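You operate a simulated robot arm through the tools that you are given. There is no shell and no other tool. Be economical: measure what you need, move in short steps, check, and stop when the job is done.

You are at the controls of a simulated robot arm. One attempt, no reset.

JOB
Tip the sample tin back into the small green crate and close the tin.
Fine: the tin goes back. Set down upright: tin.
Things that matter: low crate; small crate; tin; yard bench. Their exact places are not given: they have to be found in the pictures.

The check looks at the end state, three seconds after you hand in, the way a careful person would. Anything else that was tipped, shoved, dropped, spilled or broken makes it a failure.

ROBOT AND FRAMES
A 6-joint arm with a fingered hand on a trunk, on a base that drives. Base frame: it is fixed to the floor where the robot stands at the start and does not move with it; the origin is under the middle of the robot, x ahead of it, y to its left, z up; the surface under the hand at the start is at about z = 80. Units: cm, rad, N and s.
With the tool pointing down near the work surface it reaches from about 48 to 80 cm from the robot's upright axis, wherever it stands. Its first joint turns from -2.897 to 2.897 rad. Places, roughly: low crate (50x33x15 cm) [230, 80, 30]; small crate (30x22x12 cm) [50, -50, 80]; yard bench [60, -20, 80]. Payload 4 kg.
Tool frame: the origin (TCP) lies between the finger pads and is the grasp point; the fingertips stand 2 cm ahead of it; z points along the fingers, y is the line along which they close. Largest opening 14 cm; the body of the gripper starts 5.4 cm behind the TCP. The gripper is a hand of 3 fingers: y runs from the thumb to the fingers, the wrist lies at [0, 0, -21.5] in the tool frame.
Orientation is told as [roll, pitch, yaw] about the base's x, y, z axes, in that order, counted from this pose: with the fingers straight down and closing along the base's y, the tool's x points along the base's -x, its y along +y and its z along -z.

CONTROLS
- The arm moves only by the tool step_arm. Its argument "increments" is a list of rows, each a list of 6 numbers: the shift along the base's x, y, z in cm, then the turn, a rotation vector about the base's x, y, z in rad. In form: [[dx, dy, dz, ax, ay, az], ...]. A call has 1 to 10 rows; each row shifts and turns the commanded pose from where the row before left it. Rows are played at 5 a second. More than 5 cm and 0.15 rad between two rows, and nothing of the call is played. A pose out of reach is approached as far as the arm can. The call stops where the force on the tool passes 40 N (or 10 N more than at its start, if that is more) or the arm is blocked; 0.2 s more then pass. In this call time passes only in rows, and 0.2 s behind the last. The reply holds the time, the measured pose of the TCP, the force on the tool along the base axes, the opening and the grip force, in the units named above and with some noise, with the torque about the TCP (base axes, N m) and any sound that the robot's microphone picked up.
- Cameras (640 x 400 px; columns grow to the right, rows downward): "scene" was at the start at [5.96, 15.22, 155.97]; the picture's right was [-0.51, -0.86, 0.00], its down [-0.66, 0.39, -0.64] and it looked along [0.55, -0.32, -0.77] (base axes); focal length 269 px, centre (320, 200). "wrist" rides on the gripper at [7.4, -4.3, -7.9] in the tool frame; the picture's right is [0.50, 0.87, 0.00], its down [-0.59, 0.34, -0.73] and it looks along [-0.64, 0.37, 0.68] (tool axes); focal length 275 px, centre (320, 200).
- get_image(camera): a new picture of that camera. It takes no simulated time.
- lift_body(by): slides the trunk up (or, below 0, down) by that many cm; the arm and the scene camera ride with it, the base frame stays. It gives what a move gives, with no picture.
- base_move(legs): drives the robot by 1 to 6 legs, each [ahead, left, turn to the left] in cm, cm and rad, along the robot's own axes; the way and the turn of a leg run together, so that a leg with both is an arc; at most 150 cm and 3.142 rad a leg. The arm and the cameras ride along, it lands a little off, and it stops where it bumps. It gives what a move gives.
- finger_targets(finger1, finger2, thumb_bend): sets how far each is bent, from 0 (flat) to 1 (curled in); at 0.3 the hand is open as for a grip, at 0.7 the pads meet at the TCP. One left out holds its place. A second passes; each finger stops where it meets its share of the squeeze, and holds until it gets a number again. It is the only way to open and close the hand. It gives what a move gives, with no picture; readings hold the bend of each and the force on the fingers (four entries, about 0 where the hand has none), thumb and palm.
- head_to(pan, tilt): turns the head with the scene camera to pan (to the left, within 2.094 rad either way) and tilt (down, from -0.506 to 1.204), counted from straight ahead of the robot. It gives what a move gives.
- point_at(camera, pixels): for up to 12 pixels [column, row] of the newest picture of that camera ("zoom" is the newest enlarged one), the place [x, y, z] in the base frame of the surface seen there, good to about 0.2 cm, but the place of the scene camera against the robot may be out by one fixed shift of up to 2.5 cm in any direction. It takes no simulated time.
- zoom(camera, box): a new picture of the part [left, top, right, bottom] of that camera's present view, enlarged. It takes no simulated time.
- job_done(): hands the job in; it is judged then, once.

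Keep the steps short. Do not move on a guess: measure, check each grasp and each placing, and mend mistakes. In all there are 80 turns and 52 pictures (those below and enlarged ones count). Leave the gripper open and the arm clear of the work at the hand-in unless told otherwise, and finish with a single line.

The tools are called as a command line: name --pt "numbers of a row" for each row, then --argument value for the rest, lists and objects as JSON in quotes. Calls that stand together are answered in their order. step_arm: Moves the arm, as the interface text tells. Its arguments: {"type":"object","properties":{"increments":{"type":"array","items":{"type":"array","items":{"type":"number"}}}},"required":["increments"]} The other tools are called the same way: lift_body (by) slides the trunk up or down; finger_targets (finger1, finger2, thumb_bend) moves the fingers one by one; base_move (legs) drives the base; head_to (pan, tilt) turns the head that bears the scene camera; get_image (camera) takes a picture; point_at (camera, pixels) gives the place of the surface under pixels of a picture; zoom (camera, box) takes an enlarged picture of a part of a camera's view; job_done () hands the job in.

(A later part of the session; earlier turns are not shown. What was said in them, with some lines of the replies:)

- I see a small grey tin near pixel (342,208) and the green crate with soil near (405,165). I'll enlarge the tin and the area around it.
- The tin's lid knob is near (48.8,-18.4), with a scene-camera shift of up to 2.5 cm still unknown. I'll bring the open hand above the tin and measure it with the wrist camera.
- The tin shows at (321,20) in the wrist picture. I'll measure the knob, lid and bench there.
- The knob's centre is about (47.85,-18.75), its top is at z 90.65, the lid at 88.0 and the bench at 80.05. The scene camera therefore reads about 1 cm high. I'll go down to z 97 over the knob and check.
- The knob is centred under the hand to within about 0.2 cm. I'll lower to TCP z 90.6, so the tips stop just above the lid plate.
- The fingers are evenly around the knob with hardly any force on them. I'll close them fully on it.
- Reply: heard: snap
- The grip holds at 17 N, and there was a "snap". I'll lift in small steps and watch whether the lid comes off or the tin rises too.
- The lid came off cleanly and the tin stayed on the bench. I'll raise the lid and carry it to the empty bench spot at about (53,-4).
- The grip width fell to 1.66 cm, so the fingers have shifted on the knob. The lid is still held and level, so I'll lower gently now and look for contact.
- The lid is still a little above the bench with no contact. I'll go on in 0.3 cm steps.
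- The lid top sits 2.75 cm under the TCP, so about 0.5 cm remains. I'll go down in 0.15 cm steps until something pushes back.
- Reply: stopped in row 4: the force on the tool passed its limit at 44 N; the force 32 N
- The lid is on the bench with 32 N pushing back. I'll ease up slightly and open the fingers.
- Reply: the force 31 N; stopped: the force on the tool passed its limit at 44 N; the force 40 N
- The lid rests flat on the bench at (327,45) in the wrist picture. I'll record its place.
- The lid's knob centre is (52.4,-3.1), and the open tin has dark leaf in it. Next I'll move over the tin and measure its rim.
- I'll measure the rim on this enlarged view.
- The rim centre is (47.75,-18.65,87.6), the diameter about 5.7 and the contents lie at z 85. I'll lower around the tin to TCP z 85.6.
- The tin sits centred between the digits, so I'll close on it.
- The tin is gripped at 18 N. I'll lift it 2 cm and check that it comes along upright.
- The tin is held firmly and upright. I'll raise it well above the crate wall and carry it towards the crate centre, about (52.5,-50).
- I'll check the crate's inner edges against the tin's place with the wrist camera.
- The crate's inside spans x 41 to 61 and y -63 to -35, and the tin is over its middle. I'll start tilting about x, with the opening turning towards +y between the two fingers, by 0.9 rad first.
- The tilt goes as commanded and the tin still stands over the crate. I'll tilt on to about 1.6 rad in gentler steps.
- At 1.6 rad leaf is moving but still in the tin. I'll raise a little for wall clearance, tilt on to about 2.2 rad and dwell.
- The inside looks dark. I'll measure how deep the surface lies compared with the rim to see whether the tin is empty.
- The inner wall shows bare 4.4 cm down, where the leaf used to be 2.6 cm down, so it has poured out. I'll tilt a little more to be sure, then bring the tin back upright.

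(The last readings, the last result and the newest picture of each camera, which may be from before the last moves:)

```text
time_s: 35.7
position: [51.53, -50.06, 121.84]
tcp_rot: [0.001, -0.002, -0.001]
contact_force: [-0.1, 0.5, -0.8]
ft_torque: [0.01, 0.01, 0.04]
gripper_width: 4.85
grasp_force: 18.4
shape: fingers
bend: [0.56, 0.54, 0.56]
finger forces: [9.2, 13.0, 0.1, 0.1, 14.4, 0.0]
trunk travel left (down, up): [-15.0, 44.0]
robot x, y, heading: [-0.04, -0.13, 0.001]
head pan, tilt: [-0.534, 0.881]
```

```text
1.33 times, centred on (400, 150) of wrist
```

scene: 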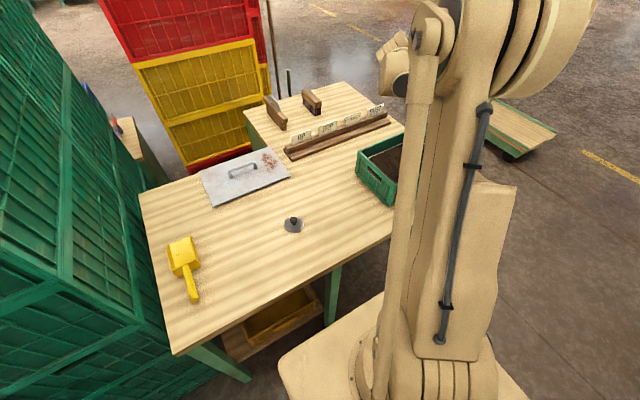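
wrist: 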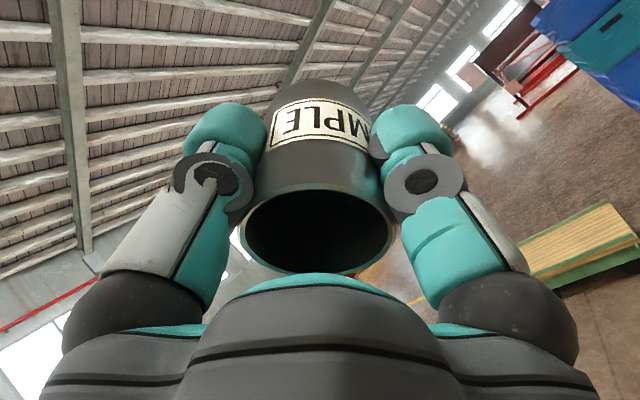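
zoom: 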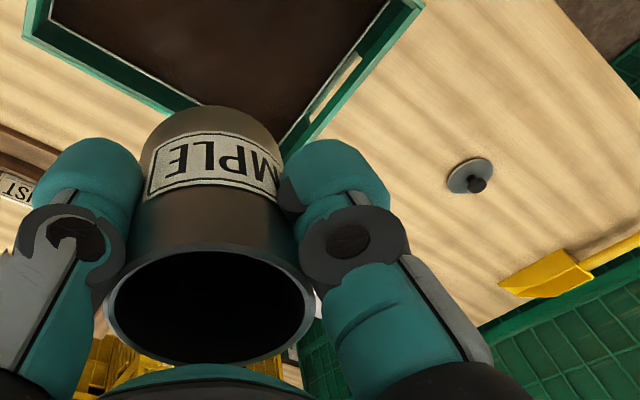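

The pour was clean and the bench is clear. I'll carry the tin back to its old place at (47.75,-18.6).

step_arm --pt "-0.47 3.93 -1 0 0 0" --pt "-0.47 3.93 -1 0 0 0" --pt "-0.47 3.93 -1 0 0 0" --pt "-0.47 3.93 -1 0 0 0" --pt "-0.47 3.93 -1 0 0 0" --pt "-0.47 3.93 -1 0 0 0" --pt "-0.47 3.93 -1 0 0 0" --pt "-0.47 3.93 -1 0 0 0" --pt "0 0 -4 0 0 0" --pt "0 0 -4 0 0 0"

step_arm --pt "0 0 -4.5 0 0 0" --pt "0 0 -4.5 0 0 0" --pt "0 0 -4 0 0 0" --pt "0 0 -3 0 0 0" --pt "0 0 -1.5 0 0 0" --pt "0 0 -1.0 0 0 0" --pt "0 0 0 0 0 0"

get_image --camera "wrist"

```text
time_s: 37.9
position: [47.8, -18.58, 105.65]
tcp_rot: [0.0, -0.003, -0.001]
contact_force: [-0.7, 0.0, -1.4]
ft_torque: [0.01, 0.0, 0.01]
gripper_width: 4.82
grasp_force: 18.3
shape: fingers
bend: [0.56, 0.54, 0.56]
finger forces: [8.7, 13.2, 0.0, 0.0, 14.5, 0.0]
trunk travel left (down, up): [-15.0, 44.0]
robot x, y, heading: [0.12, 0.18, -0.002]
head pan, tilt: [-0.534, 0.881]
```

```text
time_s: 39.5
position: [47.97, -18.66, 87.35]
tcp_rot: [0.0, -0.002, -0.001]
contact_force: [-0.1, 0.5, -0.2]
ft_torque: [0.0, 0.02, -0.02]
gripper_width: 4.82
grasp_force: 18.2
shape: fingers
bend: [0.56, 0.54, 0.56]
finger forces: [8.7, 13.1, 0.1, 0.1, 14.3, 0.0]
trunk travel left (down, up): [-15.0, 44.0]
robot x, y, heading: [-0.05, 0.32, -0.003]
head pan, tilt: [-0.534, 0.881]
```

```text
17 pictures are left
```

wrist: 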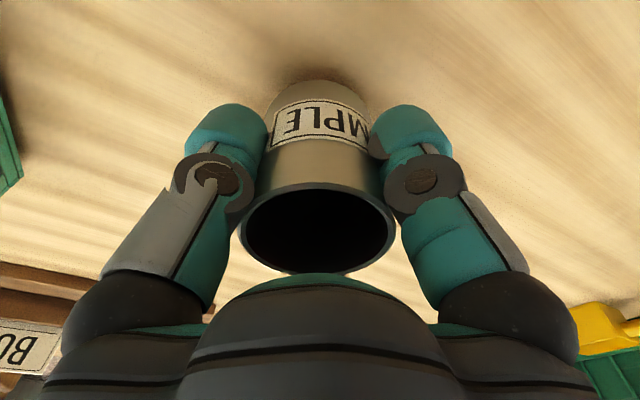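

The tin is upright, about 1.7 cm above the bench. I'll lower slowly until it touches.

step_arm --pt "0 0 -0.5 0 0 0" --pt "0 0 -0.5 0 0 0" --pt "0 0 -0.25 0 0 0" --pt "0 0 -0.15 0 0 0" --pt "0 0 -0.1 0 0 0" --pt "0 0 0 0 0 0"

```text
time_s: 40.9
position: [47.84, -18.71, 85.95]
tcp_rot: [-0.001, -0.003, -0.002]
contact_force: [-1.0, 0.4, -1.4]
ft_torque: [-0.01, -0.03, 0.01]
gripper_width: 4.8
grasp_force: 17.7
shape: fingers
bend: [0.56, 0.54, 0.56]
finger forces: [8.8, 13.3, 0.0, 0.0, 14.3, 0.0]
trunk travel left (down, up): [-15.0, 44.0]
robot x, y, heading: [0.08, 0.09, -0.001]
head pan, tilt: [-0.534, 0.881]
```

There's no contact yet, so I'll continue in 0.1 cm steps.

step_arm --pt "0 0 -0.1 0 0 0" --pt "0 0 -0.1 0 0 0" --pt "0 0 0 0 0 0"

step_arm --pt "0 0 -0.07 0 0 0" --pt "0 0 0 0 0 0"

```text
time_s: 41.7
position: [47.82, -18.67, 85.71]
tcp_rot: [0.001, -0.002, 0.0]
contact_force: [-0.3, 0.4, -0.3]
ft_torque: [0.06, -0.02, -0.02]
gripper_width: 4.79
grasp_force: 18.2
shape: fingers
bend: [0.56, 0.54, 0.56]
finger forces: [8.8, 13.2, 0.1, 0.0, 14.3, 0.0]
trunk travel left (down, up): [-15.0, 44.0]
robot x, y, heading: [-0.44, 0.03, 0.001]
head pan, tilt: [-0.534, 0.881]
```

```text
time_s: 42.3
position: [47.86, -18.55, 85.6]
tcp_rot: [0.002, -0.001, 0.0]
contact_force: [0.2, 0.3, 1.5]
ft_torque: [-0.01, 0.01, 0.04]
gripper_width: 4.79
grasp_force: 18.2
shape: fingers
bend: [0.56, 0.54, 0.56]
finger forces: [8.9, 13.3, 0.0, 0.0, 14.6, 0.0]
trunk travel left (down, up): [-15.0, 44.0]
robot x, y, heading: [0.12, -0.17, 0.001]
head pan, tilt: [-0.534, 0.881]
```

The force has turned to +1.5 N, so the tin is touching the bench. I'll open in two stages and then rise.

finger_targets --finger1 0.5 --finger2 0.5 --thumb_bend 0.5

finger_targets --finger1 0.3 --finger2 0.3 --thumb_bend 0.3

step_arm --pt "0 0 3 0 0 0" --pt "0 0 4 0 0 0" --pt "0 0 5 0 0 0" --pt "0 0 5 0 0 0" --pt "0 0 0 0 0 0"

get_image --camera "wrist"

zoom --camera "wrist" --box '[240, 0, 400, 100]'

point_at --camera "zoom" --pixels '[[193, 235], [474, 235], [332, 95], [332, 389], [330, 150], [330, 200], [330, 300]]'

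```text
time_s: 43.3
position: [47.91, -18.67, 85.73]
tcp_rot: [0.0, -0.003, -0.002]
contact_force: [-0.3, 0.4, -0.8]
ft_torque: [0.0, -0.01, -0.02]
gripper_width: 6.33
grasp_force: 0.1
shape: fingers
bend: [0.5, 0.5, 0.5]
finger forces: [0.1, 0.0, 0.1, 0.0, 0.0, 0.0]
trunk travel left (down, up): [-15.0, 44.0]
robot x, y, heading: [-0.23, -0.15, 0.004]
head pan, tilt: [-0.534, 0.881]
```

```text
time_s: 44.3
position: [47.81, -18.54, 85.66]
tcp_rot: [0.0, -0.002, 0.0]
contact_force: [-0.6, -0.5, -0.3]
ft_torque: [0.05, -0.04, -0.01]
gripper_width: 12.44
grasp_force: 0.0
shape: fingers
bend: [0.3, 0.3, 0.3]
finger forces: [0.1, 0.0, 0.0, 0.0, 0.1, 0.0]
trunk travel left (down, up): [-15.0, 44.0]
robot x, y, heading: [0.1, -0.08, 0.004]
head pan, tilt: [-0.534, 0.881]
```

```text
time_s: 45.5
position: [48.29, -18.97, 102.66]
tcp_rot: [0.0, -0.001, 0.0]
contact_force: [0.0, 0.4, -0.6]
ft_torque: [0.03, 0.01, 0.01]
gripper_width: 12.43
grasp_force: 0.0
shape: fingers
bend: [0.3, 0.3, 0.3]
finger forces: [0.0, 0.0, 0.0, 0.1, 0.0, 0.1]
trunk travel left (down, up): [-15.0, 44.0]
robot x, y, heading: [-0.1, 0.1, 0.0]
head pan, tilt: [-0.534, 0.881]
```

```text
16 pictures are left
```

wrist: 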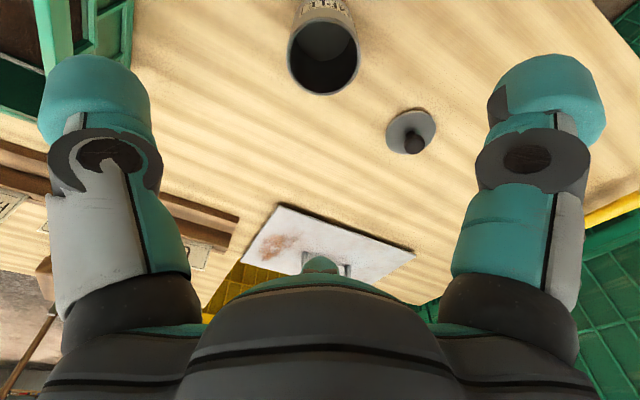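

```text
4.00 times, centred on (320, 50) of wrist
```

zoom: 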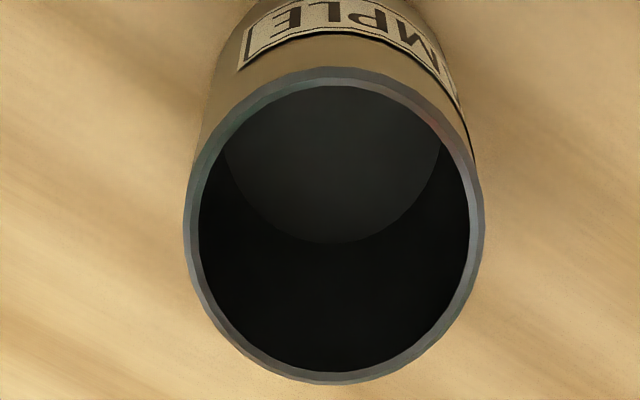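

```text
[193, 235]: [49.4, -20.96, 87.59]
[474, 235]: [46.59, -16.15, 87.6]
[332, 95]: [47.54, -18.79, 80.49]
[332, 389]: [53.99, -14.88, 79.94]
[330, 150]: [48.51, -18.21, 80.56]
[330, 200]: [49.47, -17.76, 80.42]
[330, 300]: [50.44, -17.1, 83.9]
```

The tin is upright and empty, with its floor showing. I'll measure the rim and the lid for the refit.

point_at --camera "zoom" --pixels '[[332, 76], [332, 376], [240, 340], [425, 340], [240, 110], [420, 108], [188, 225], [479, 225]]'

point_at --camera "wrist" --pixels '[[413, 146], [413, 140], [413, 152], [408, 146], [418, 146], [387, 130], [434, 125], [405, 112]]'

```text
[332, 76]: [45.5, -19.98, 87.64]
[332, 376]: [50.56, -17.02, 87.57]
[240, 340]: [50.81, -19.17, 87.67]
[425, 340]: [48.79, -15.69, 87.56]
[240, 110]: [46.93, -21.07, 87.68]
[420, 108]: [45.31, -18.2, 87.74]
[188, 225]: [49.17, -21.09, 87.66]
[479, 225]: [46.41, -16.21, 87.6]
```

```text
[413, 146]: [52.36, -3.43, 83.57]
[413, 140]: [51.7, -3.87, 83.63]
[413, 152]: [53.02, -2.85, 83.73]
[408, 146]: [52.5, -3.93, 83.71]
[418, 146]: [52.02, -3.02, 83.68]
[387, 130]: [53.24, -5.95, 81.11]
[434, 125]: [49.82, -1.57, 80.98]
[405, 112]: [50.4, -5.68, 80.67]
```

The tin's centre is (47.93,-18.56) and the lid's knob is at about (52.3,-3.35). I'll go over the lid and take a closer look.

step_arm --pt "1.0 3.9 0 0 0 0" --pt "1.0 3.9 0 0 0 0" --pt "1.0 3.9 0 0 0 0" --pt "1.0 3.9 0 0 0 0" --pt "0 0 -4 0 0 0" --pt "0 0 -4 0 0 0" --pt "0 0 -4 0 0 0" --pt "0 0 0 0 0 0" --pt "0 0 0 0 0 0"

get_image --camera "wrist"

zoom --camera "wrist" --box '[240, 60, 400, 160]'

```text
time_s: 47.5
position: [51.71, -2.98, 90.46]
tcp_rot: [-0.001, -0.002, 0.0]
contact_force: [0.6, 0.7, 0.1]
ft_torque: [0.02, 0.02, 0.03]
gripper_width: 12.41
grasp_force: 0.1
shape: fingers
bend: [0.3, 0.3, 0.3]
finger forces: [0.0, 0.0, 0.0, 0.0, 0.0, 0.0]
trunk travel left (down, up): [-15.0, 44.0]
robot x, y, heading: [-0.06, 0.11, 0.007]
head pan, tilt: [-0.534, 0.881]
```

```text
14 pictures are left
```

wrist: 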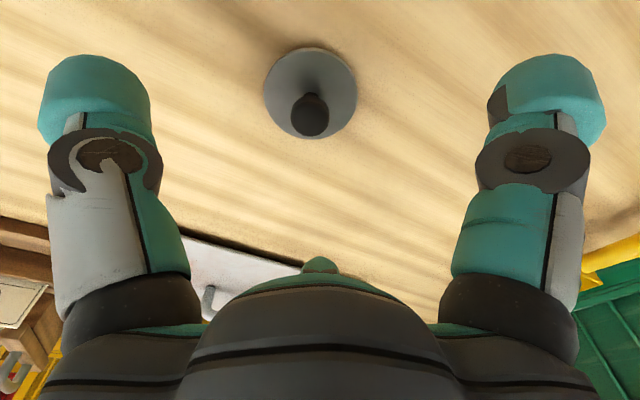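

```text
4.00 times, centred on (320, 110) of wrist
```

zoom: 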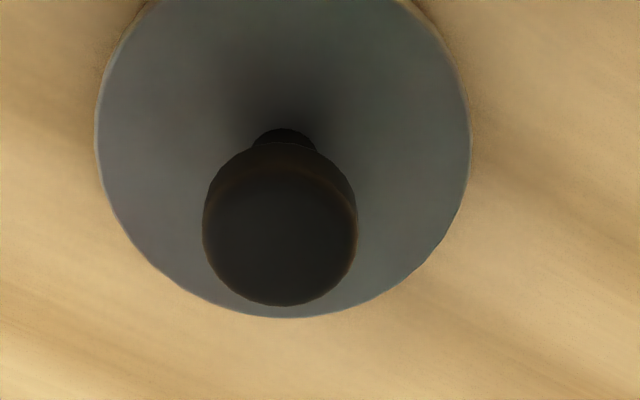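

point_at --camera "zoom" --pixels '[[280, 230], [280, 170], [280, 298], [212, 225], [350, 225], [280, 312], [100, 130], [465, 130], [180, 288], [400, 280]]'

```text
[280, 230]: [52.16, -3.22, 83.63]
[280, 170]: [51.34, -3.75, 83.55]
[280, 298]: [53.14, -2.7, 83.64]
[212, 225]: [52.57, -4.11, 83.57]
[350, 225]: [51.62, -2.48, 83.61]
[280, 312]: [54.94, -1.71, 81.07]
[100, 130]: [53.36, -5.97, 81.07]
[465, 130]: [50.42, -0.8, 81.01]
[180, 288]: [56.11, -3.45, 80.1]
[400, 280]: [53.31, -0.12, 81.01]
```

The knob centre is (52.2,-3.25), so I shift by (+0.5,-0.27) and lower to TCP z 83.4.

step_arm --pt "0.5 -0.27 -2.5 0 0 0" --pt "0 0 -2.5 0 0 0" --pt "0 0 -1.5 0 0 0" --pt "0 0 -0.5 0 0 0" --pt "0 0 0 0 0 0" --pt "0 0 0 0 0 0"

finger_targets --finger1 0.57 --finger2 0.57 --thumb_bend 0.57

get_image --camera "wrist"

```text
time_s: 48.9
position: [52.27, -3.35, 83.44]
tcp_rot: [0.0, -0.002, 0.0]
contact_force: [0.4, -0.2, 0.1]
ft_torque: [-0.02, -0.02, 0.02]
gripper_width: 12.43
grasp_force: 0.1
shape: fingers
bend: [0.3, 0.3, 0.3]
finger forces: [0.0, 0.0, 0.0, 0.0, 0.1, 0.0]
trunk travel left (down, up): [-15.0, 44.0]
robot x, y, heading: [-0.3, -0.11, 0.004]
head pan, tilt: [-0.534, 0.881]
```

```text
time_s: 49.9
position: [52.28, -3.37, 83.57]
tcp_rot: [0.001, -0.002, 0.001]
contact_force: [0.1, 0.0, 0.8]
ft_torque: [-0.05, 0.0, -0.01]
gripper_width: 4.86
grasp_force: 1.2
shape: fingers
bend: [0.55, 0.55, 0.55]
finger forces: [0.8, 1.2, 0.1, 0.0, 1.3, 0.0]
trunk travel left (down, up): [-15.0, 44.0]
robot x, y, heading: [-0.07, -0.39, -0.002]
head pan, tilt: [-0.534, 0.881]
```

```text
12 pictures are left
```

wrist: 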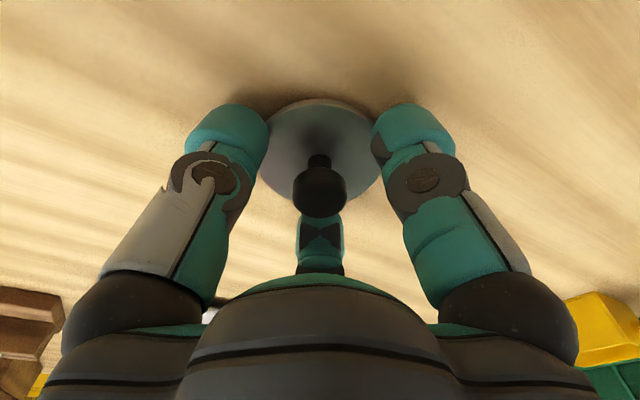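

The fingertips touch the lid's edge (about 1 N) rather than the knob, so I'm slightly low. That also explains the earlier "snap" over the edge. I'll open a little, rise 0.7 cm and close again.

finger_targets --finger1 0.48 --finger2 0.48 --thumb_bend 0.48

step_arm --pt "-0.05 0.1 0.7 0 0 0" --pt "0 0 0 0 0 0"

finger_targets --finger1 0.59 --finger2 0.59 --thumb_bend 0.59

```text
time_s: 50.9
position: [52.3, -3.23, 83.55]
tcp_rot: [0.0, -0.001, 0.0]
contact_force: [-0.5, 0.2, 0.2]
ft_torque: [0.02, -0.02, -0.01]
gripper_width: 6.97
grasp_force: 0.1
shape: fingers
bend: [0.48, 0.48, 0.48]
finger forces: [0.1, 0.1, 0.0, 0.0, 0.0, 0.0]
trunk travel left (down, up): [-15.0, 44.0]
robot x, y, heading: [-0.12, 0.07, 0.003]
head pan, tilt: [-0.534, 0.881]
```

```text
time_s: 51.5
position: [52.19, -3.22, 84.2]
tcp_rot: [0.001, -0.002, -0.001]
contact_force: [-0.4, -0.2, -0.2]
ft_torque: [0.01, 0.0, 0.02]
gripper_width: 7.0
grasp_force: 0.1
shape: fingers
bend: [0.48, 0.48, 0.48]
finger forces: [0.1, 0.0, 0.0, 0.0, 0.1, 0.0]
trunk travel left (down, up): [-15.0, 44.0]
robot x, y, heading: [0.4, 0.11, -0.004]
head pan, tilt: [-0.534, 0.881]
```

```text
time_s: 52.5
position: [52.3, -3.13, 84.2]
tcp_rot: [0.0, -0.003, 0.002]
contact_force: [-0.5, -0.4, -0.6]
ft_torque: [0.01, -0.01, 0.03]
gripper_width: 3.58
grasp_force: 0.0
shape: fingers
bend: [0.59, 0.59, 0.59]
finger forces: [0.0, 0.1, 0.0, 0.0, 0.0, 0.0]
trunk travel left (down, up): [-15.0, 44.0]
robot x, y, heading: [0.17, -0.26, -0.0]
head pan, tilt: [-0.534, 0.881]
```

The fingers now pass above the plate with no contact, so I'll close on the knob.

finger_targets --finger1 0.7 --finger2 0.7 --thumb_bend 0.7

get_image --camera "wrist"

```text
time_s: 53.5
position: [52.14, -3.26, 84.17]
tcp_rot: [0.0, -0.001, 0.001]
contact_force: [0.2, 0.1, -0.2]
ft_torque: [0.01, 0.02, 0.01]
gripper_width: 1.83
grasp_force: 13.3
shape: fingers
bend: [0.65, 0.64, 0.65]
finger forces: [7.3, 8.2, 0.0, 0.1, 10.4, 0.0]
trunk travel left (down, up): [-15.0, 44.0]
robot x, y, heading: [-0.24, -0.47, -0.0]
head pan, tilt: [-0.534, 0.881]
```

```text
11 pictures are left
```

wrist: 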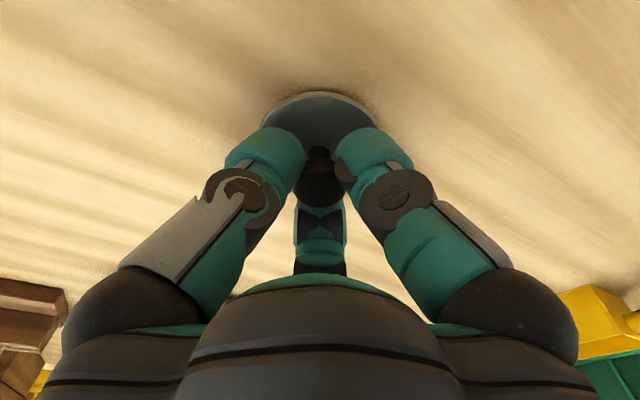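

The three digits grip the knob evenly at 13 N. The lid should be seated at TCP z of about 91.1. I'll lift it and carry it over the tin.

step_arm --pt "0 0 2 0 0 0" --pt "0 0 4 0 0 0" --pt "0 0 4 0 0 0" --pt "0 0 3.5 0 0 0" --pt "-1.07 -3.83 0 0 0 0" --pt "-1.07 -3.83 0 0 0 0" --pt "-1.07 -3.83 0 0 0 0" --pt "-1.07 -3.83 0 0 0 0" --pt "0 0 -3 0 0 0" --pt "0 0 0 0 0 0"

get_image --camera "wrist"

```text
time_s: 55.7
position: [47.96, -18.42, 94.79]
tcp_rot: [-0.001, -0.002, 0.001]
contact_force: [0.5, -0.9, -0.4]
ft_torque: [0.01, -0.01, 0.01]
gripper_width: 1.82
grasp_force: 13.1
shape: fingers
bend: [0.65, 0.64, 0.65]
finger forces: [7.3, 8.4, 0.0, 0.1, 10.3, 0.1]
trunk travel left (down, up): [-15.0, 44.0]
robot x, y, heading: [0.29, 0.01, 0.002]
head pan, tilt: [-0.534, 0.881]
```

```text
10 pictures are left
```

wrist: 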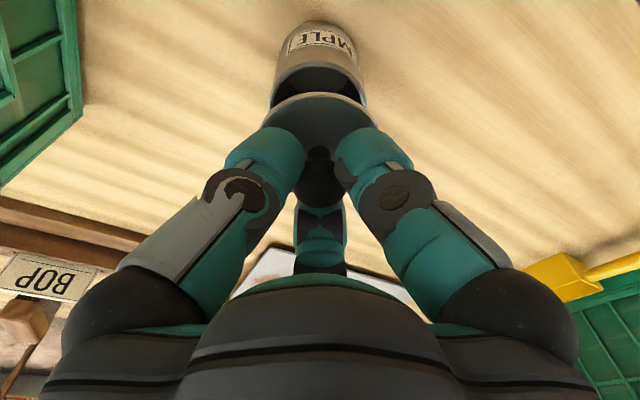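

The lid is level above the tin. I'll enlarge to check sideways alignment.

zoom --camera "wrist" --box '[240, 10, 400, 110]'

point_at --camera "zoom" --pixels '[[145, 340], [490, 340], [320, 350], [320, 400], [140, 300], [490, 300], [100, 390], [525, 390], [130, 240], [495, 240]]'

```text
4.00 times, centred on (320, 60) of wrist
```

zoom: 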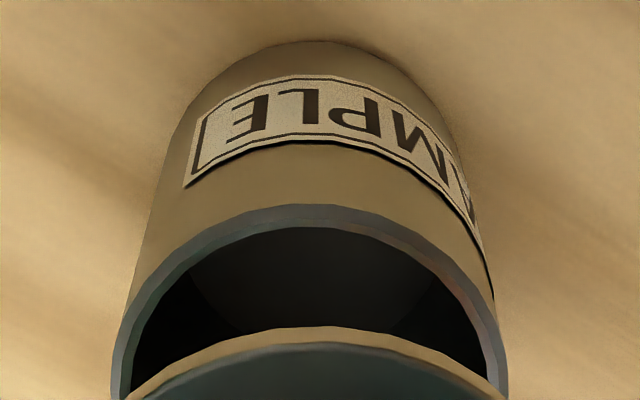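

```text
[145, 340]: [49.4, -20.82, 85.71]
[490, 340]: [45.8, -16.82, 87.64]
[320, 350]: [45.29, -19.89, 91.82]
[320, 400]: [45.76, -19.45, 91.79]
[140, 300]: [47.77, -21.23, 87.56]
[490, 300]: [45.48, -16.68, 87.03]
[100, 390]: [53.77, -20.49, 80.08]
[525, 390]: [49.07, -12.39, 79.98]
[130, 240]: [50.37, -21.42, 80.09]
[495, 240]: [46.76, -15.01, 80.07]
```

The lid is off by only about 0.14 cm in y. I'll correct that and lower gently on to the tin.

step_arm --pt "0 -0.14 -1 0 0 0" --pt "0 0 -1 0 0 0" --pt "0 0 -0.5 0 0 0" --pt "0 0 -0.4 0 0 0" --pt "0 0 -0.3 0 0 0" --pt "0 0 -0.2 0 0 0" --pt "0 0 0 0 0 0"

```text
time_s: 57.3
position: [48.09, -18.6, 91.33]
tcp_rot: [0.0, -0.003, 0.0]
contact_force: [-0.6, -0.1, -0.1]
ft_torque: [0.01, 0.0, 0.03]
gripper_width: 1.81
grasp_force: 12.9
shape: fingers
bend: [0.65, 0.64, 0.65]
finger forces: [7.4, 8.5, 0.0, 0.0, 10.3, 0.0]
trunk travel left (down, up): [-15.0, 44.0]
robot x, y, heading: [-0.03, -0.32, -0.007]
head pan, tilt: [-0.534, 0.881]
```

There's no contact at 91.3, so the lid's lip is already inside the rim. I'll take the last bit in 0.1 cm steps.

step_arm --pt "0 0 -0.1 0 0 0" --pt "0 0 -0.1 0 0 0" --pt "0 0 -0.08 0 0 0" --pt "0 0 0 0 0 0"

zoom --camera "wrist" --box '[240, 10, 400, 110]'

```text
time_s: 58.3
position: [47.89, -18.72, 91.0]
tcp_rot: [0.0, -0.001, -0.001]
contact_force: [-0.7, 0.1, 0.0]
ft_torque: [-0.01, 0.01, -0.02]
gripper_width: 1.83
grasp_force: 13.2
shape: fingers
bend: [0.65, 0.64, 0.65]
finger forces: [7.4, 8.6, 0.0, 0.0, 10.4, 0.0]
trunk travel left (down, up): [-15.0, 44.0]
robot x, y, heading: [0.11, -0.05, 0.0]
head pan, tilt: [-0.534, 0.881]
```

```text
4.00 times, centred on (320, 60) of wrist
```

zoom: 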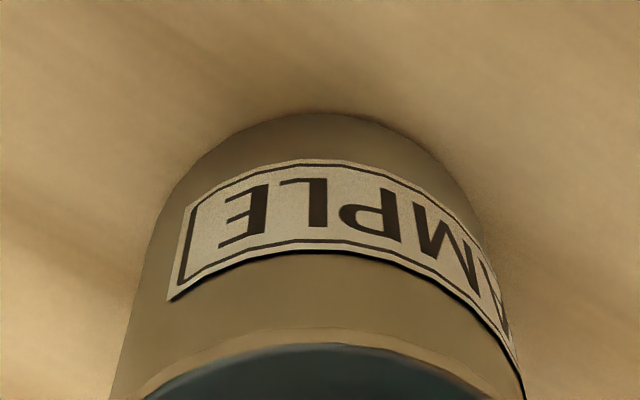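

The lid appears on the rim with no force yet. I'll press on in 0.05 cm steps until it pushes back.

step_arm --pt "0 0 -0.07 0 0 0" --pt "0 0 -0.07 0 0 0" --pt "0 0 0 0 0 0"

point_at --camera "zoom" --pixels '[[320, 365], [320, 390], [220, 385], [320, 337], [320, 300], [160, 370]]'

```text
time_s: 59.1
position: [47.93, -18.67, 90.94]
tcp_rot: [-0.001, -0.002, 0.001]
contact_force: [1.9, -1.9, 3.7]
ft_torque: [0.02, 0.0, -0.03]
gripper_width: 1.8
grasp_force: 14.5
shape: fingers
bend: [0.65, 0.64, 0.65]
finger forces: [7.9, 9.4, 0.0, 0.0, 11.0, 0.1]
trunk travel left (down, up): [-15.0, 44.0]
robot x, y, heading: [-0.37, -0.07, 0.001]
head pan, tilt: [-0.534, 0.881]
```

```text
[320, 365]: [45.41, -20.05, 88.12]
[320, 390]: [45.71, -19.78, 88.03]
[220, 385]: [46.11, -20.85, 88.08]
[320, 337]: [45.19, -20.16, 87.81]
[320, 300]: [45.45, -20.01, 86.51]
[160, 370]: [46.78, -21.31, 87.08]
```

There are 3.7 N of contact and the lid top is at 88.0, its original seated height. One small press to seat it, then release in stages.

step_arm --pt "0 0 -0.08 0 0 0" --pt "0 0 0 0 0 0"

step_arm --pt "0 0 0.1 0 0 0" --pt "0 0 0 0 0 0"

finger_targets --finger1 0.58 --finger2 0.58 --thumb_bend 0.58

finger_targets --finger1 0.3 --finger2 0.3 --thumb_bend 0.3

step_arm --pt "0 0 2 0 0 0" --pt "0 0 4 0 0 0" --pt "0 0 5 0 0 0" --pt "0 0 0 0 0 0"

get_image --camera "wrist"

```text
time_s: 59.7
position: [47.8, -18.64, 90.81]
tcp_rot: [0.0, 0.0, 0.001]
contact_force: [2.0, -0.1, 13.5]
ft_torque: [0.0, -0.08, 0.0]
gripper_width: 1.81
grasp_force: 15.9
shape: fingers
bend: [0.65, 0.64, 0.65]
finger forces: [8.9, 11.0, 0.1, 0.0, 12.2, 0.0]
trunk travel left (down, up): [-15.0, 44.0]
robot x, y, heading: [-0.11, -0.2, 0.002]
head pan, tilt: [-0.534, 0.881]
```

```text
time_s: 60.3
position: [47.88, -18.65, 91.06]
tcp_rot: [0.001, -0.002, -0.001]
contact_force: [0.2, 0.1, 1.0]
ft_torque: [0.02, -0.01, 0.03]
gripper_width: 1.8
grasp_force: 13.9
shape: fingers
bend: [0.65, 0.64, 0.65]
finger forces: [8.4, 9.1, 0.1, 0.1, 10.6, 0.1]
trunk travel left (down, up): [-15.0, 44.0]
robot x, y, heading: [-0.05, -0.17, 0.004]
head pan, tilt: [-0.534, 0.881]
```

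```text
time_s: 61.3
position: [47.9, -18.74, 90.95]
tcp_rot: [0.0, -0.002, 0.0]
contact_force: [0.8, -0.1, 0.3]
ft_torque: [-0.01, 0.01, -0.03]
gripper_width: 4.17
grasp_force: 0.0
shape: fingers
bend: [0.57, 0.57, 0.57]
finger forces: [0.0, 0.0, 0.0, 0.1, 0.0, 0.0]
trunk travel left (down, up): [-15.0, 44.0]
robot x, y, heading: [0.27, -0.07, 0.004]
head pan, tilt: [-0.534, 0.881]
heard: snap
```

```text
time_s: 62.3
position: [47.85, -18.7, 91.01]
tcp_rot: [0.0, -0.003, 0.0]
contact_force: [0.9, 0.1, 0.3]
ft_torque: [0.01, -0.04, -0.02]
gripper_width: 12.42
grasp_force: 0.0
shape: fingers
bend: [0.3, 0.3, 0.3]
finger forces: [0.0, 0.1, 0.1, 0.1, 0.1, 0.0]
trunk travel left (down, up): [-15.0, 44.0]
robot x, y, heading: [-0.18, -0.1, -0.002]
head pan, tilt: [-0.534, 0.881]
```

```text
time_s: 63.3
position: [47.98, -18.61, 101.66]
tcp_rot: [0.001, -0.003, 0.0]
contact_force: [-1.0, -0.5, 0.2]
ft_torque: [-0.01, 0.01, -0.01]
gripper_width: 12.42
grasp_force: 0.1
shape: fingers
bend: [0.3, 0.3, 0.3]
finger forces: [0.0, 0.1, 0.0, 0.0, 0.1, 0.0]
trunk travel left (down, up): [-15.0, 44.0]
robot x, y, heading: [-0.2, -0.17, 0.0]
head pan, tilt: [-0.534, 0.881]
```

```text
7 pictures are left
```

wrist: 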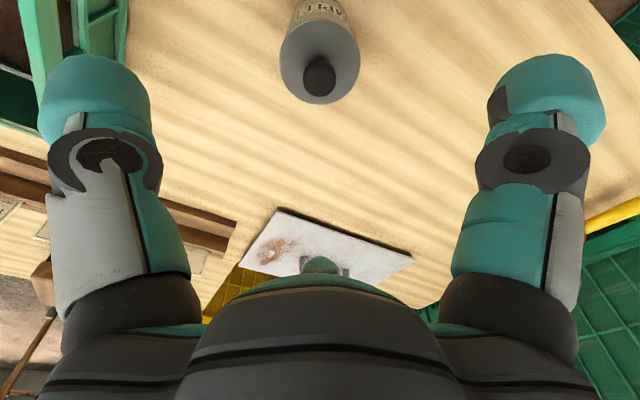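

A "snap" came on release, and the lid lies on the tin. I'll check its level, then move the arm clear and look over the whole bench.

point_at --camera "wrist" --pixels '[[290, 60], [350, 60], [320, 99], [295, 85], [345, 85], [318, 75]]'

step_arm --pt "0 0 4.5 0 0 0" --pt "0 0 4.5 0 0 0" --pt "0 0 4.5 0 0 0" --pt "0 0 4.5 0 0 0" --pt "0 0 4 0 0 0" --pt "0 4.5 0 0 0 0" --pt "0 4.5 0 0 0 0" --pt "0 4.5 0 0 0 0" --pt "0 2 0 0 0 0" --pt "0 0 0 0 0 0"

get_image --camera "scene"

zoom --camera "scene" --box '[310, 110, 470, 230]'

```text
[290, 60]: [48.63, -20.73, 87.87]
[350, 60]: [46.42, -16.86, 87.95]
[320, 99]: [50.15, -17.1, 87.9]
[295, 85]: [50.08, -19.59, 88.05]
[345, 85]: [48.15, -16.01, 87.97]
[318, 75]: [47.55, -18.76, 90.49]
```

```text
time_s: 65.5
position: [47.91, -3.09, 123.83]
tcp_rot: [0.0, -0.002, 0.0]
contact_force: [0.2, 0.2, 0.0]
ft_torque: [-0.01, 0.0, -0.02]
gripper_width: 12.44
grasp_force: 0.1
shape: fingers
bend: [0.3, 0.3, 0.3]
finger forces: [0.0, 0.0, 0.1, 0.1, 0.0, 0.0]
trunk travel left (down, up): [-15.0, 44.0]
robot x, y, heading: [0.02, 0.01, -0.003]
head pan, tilt: [-0.534, 0.881]
```

```text
6 pictures are left
```

scene: 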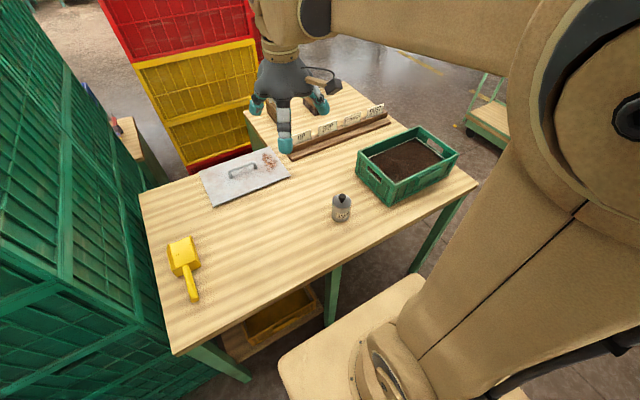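

```text
3.33 times, centred on (390, 170) of scene
```

zoom: 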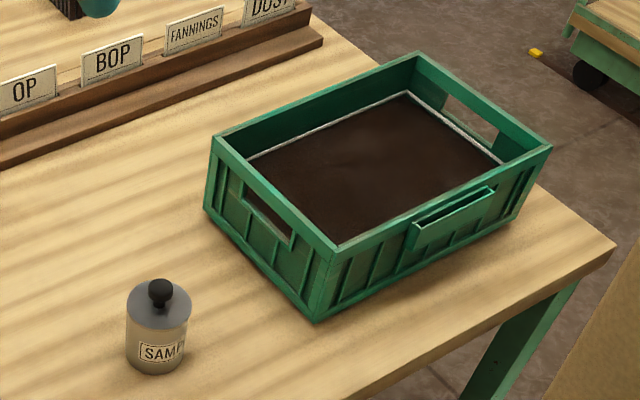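

The lid is level at z 87.9 to 88.0 and the tin stands closed and upright in its old place. The leaf is in the crate, nothing is spilled or shifted, and the hand is open and clear, so I'm handing in.

job_done

```text
The job is handed in.
```

The sample tin is emptied into the small green crate, closed with its lid, and back upright in its place on the bench.
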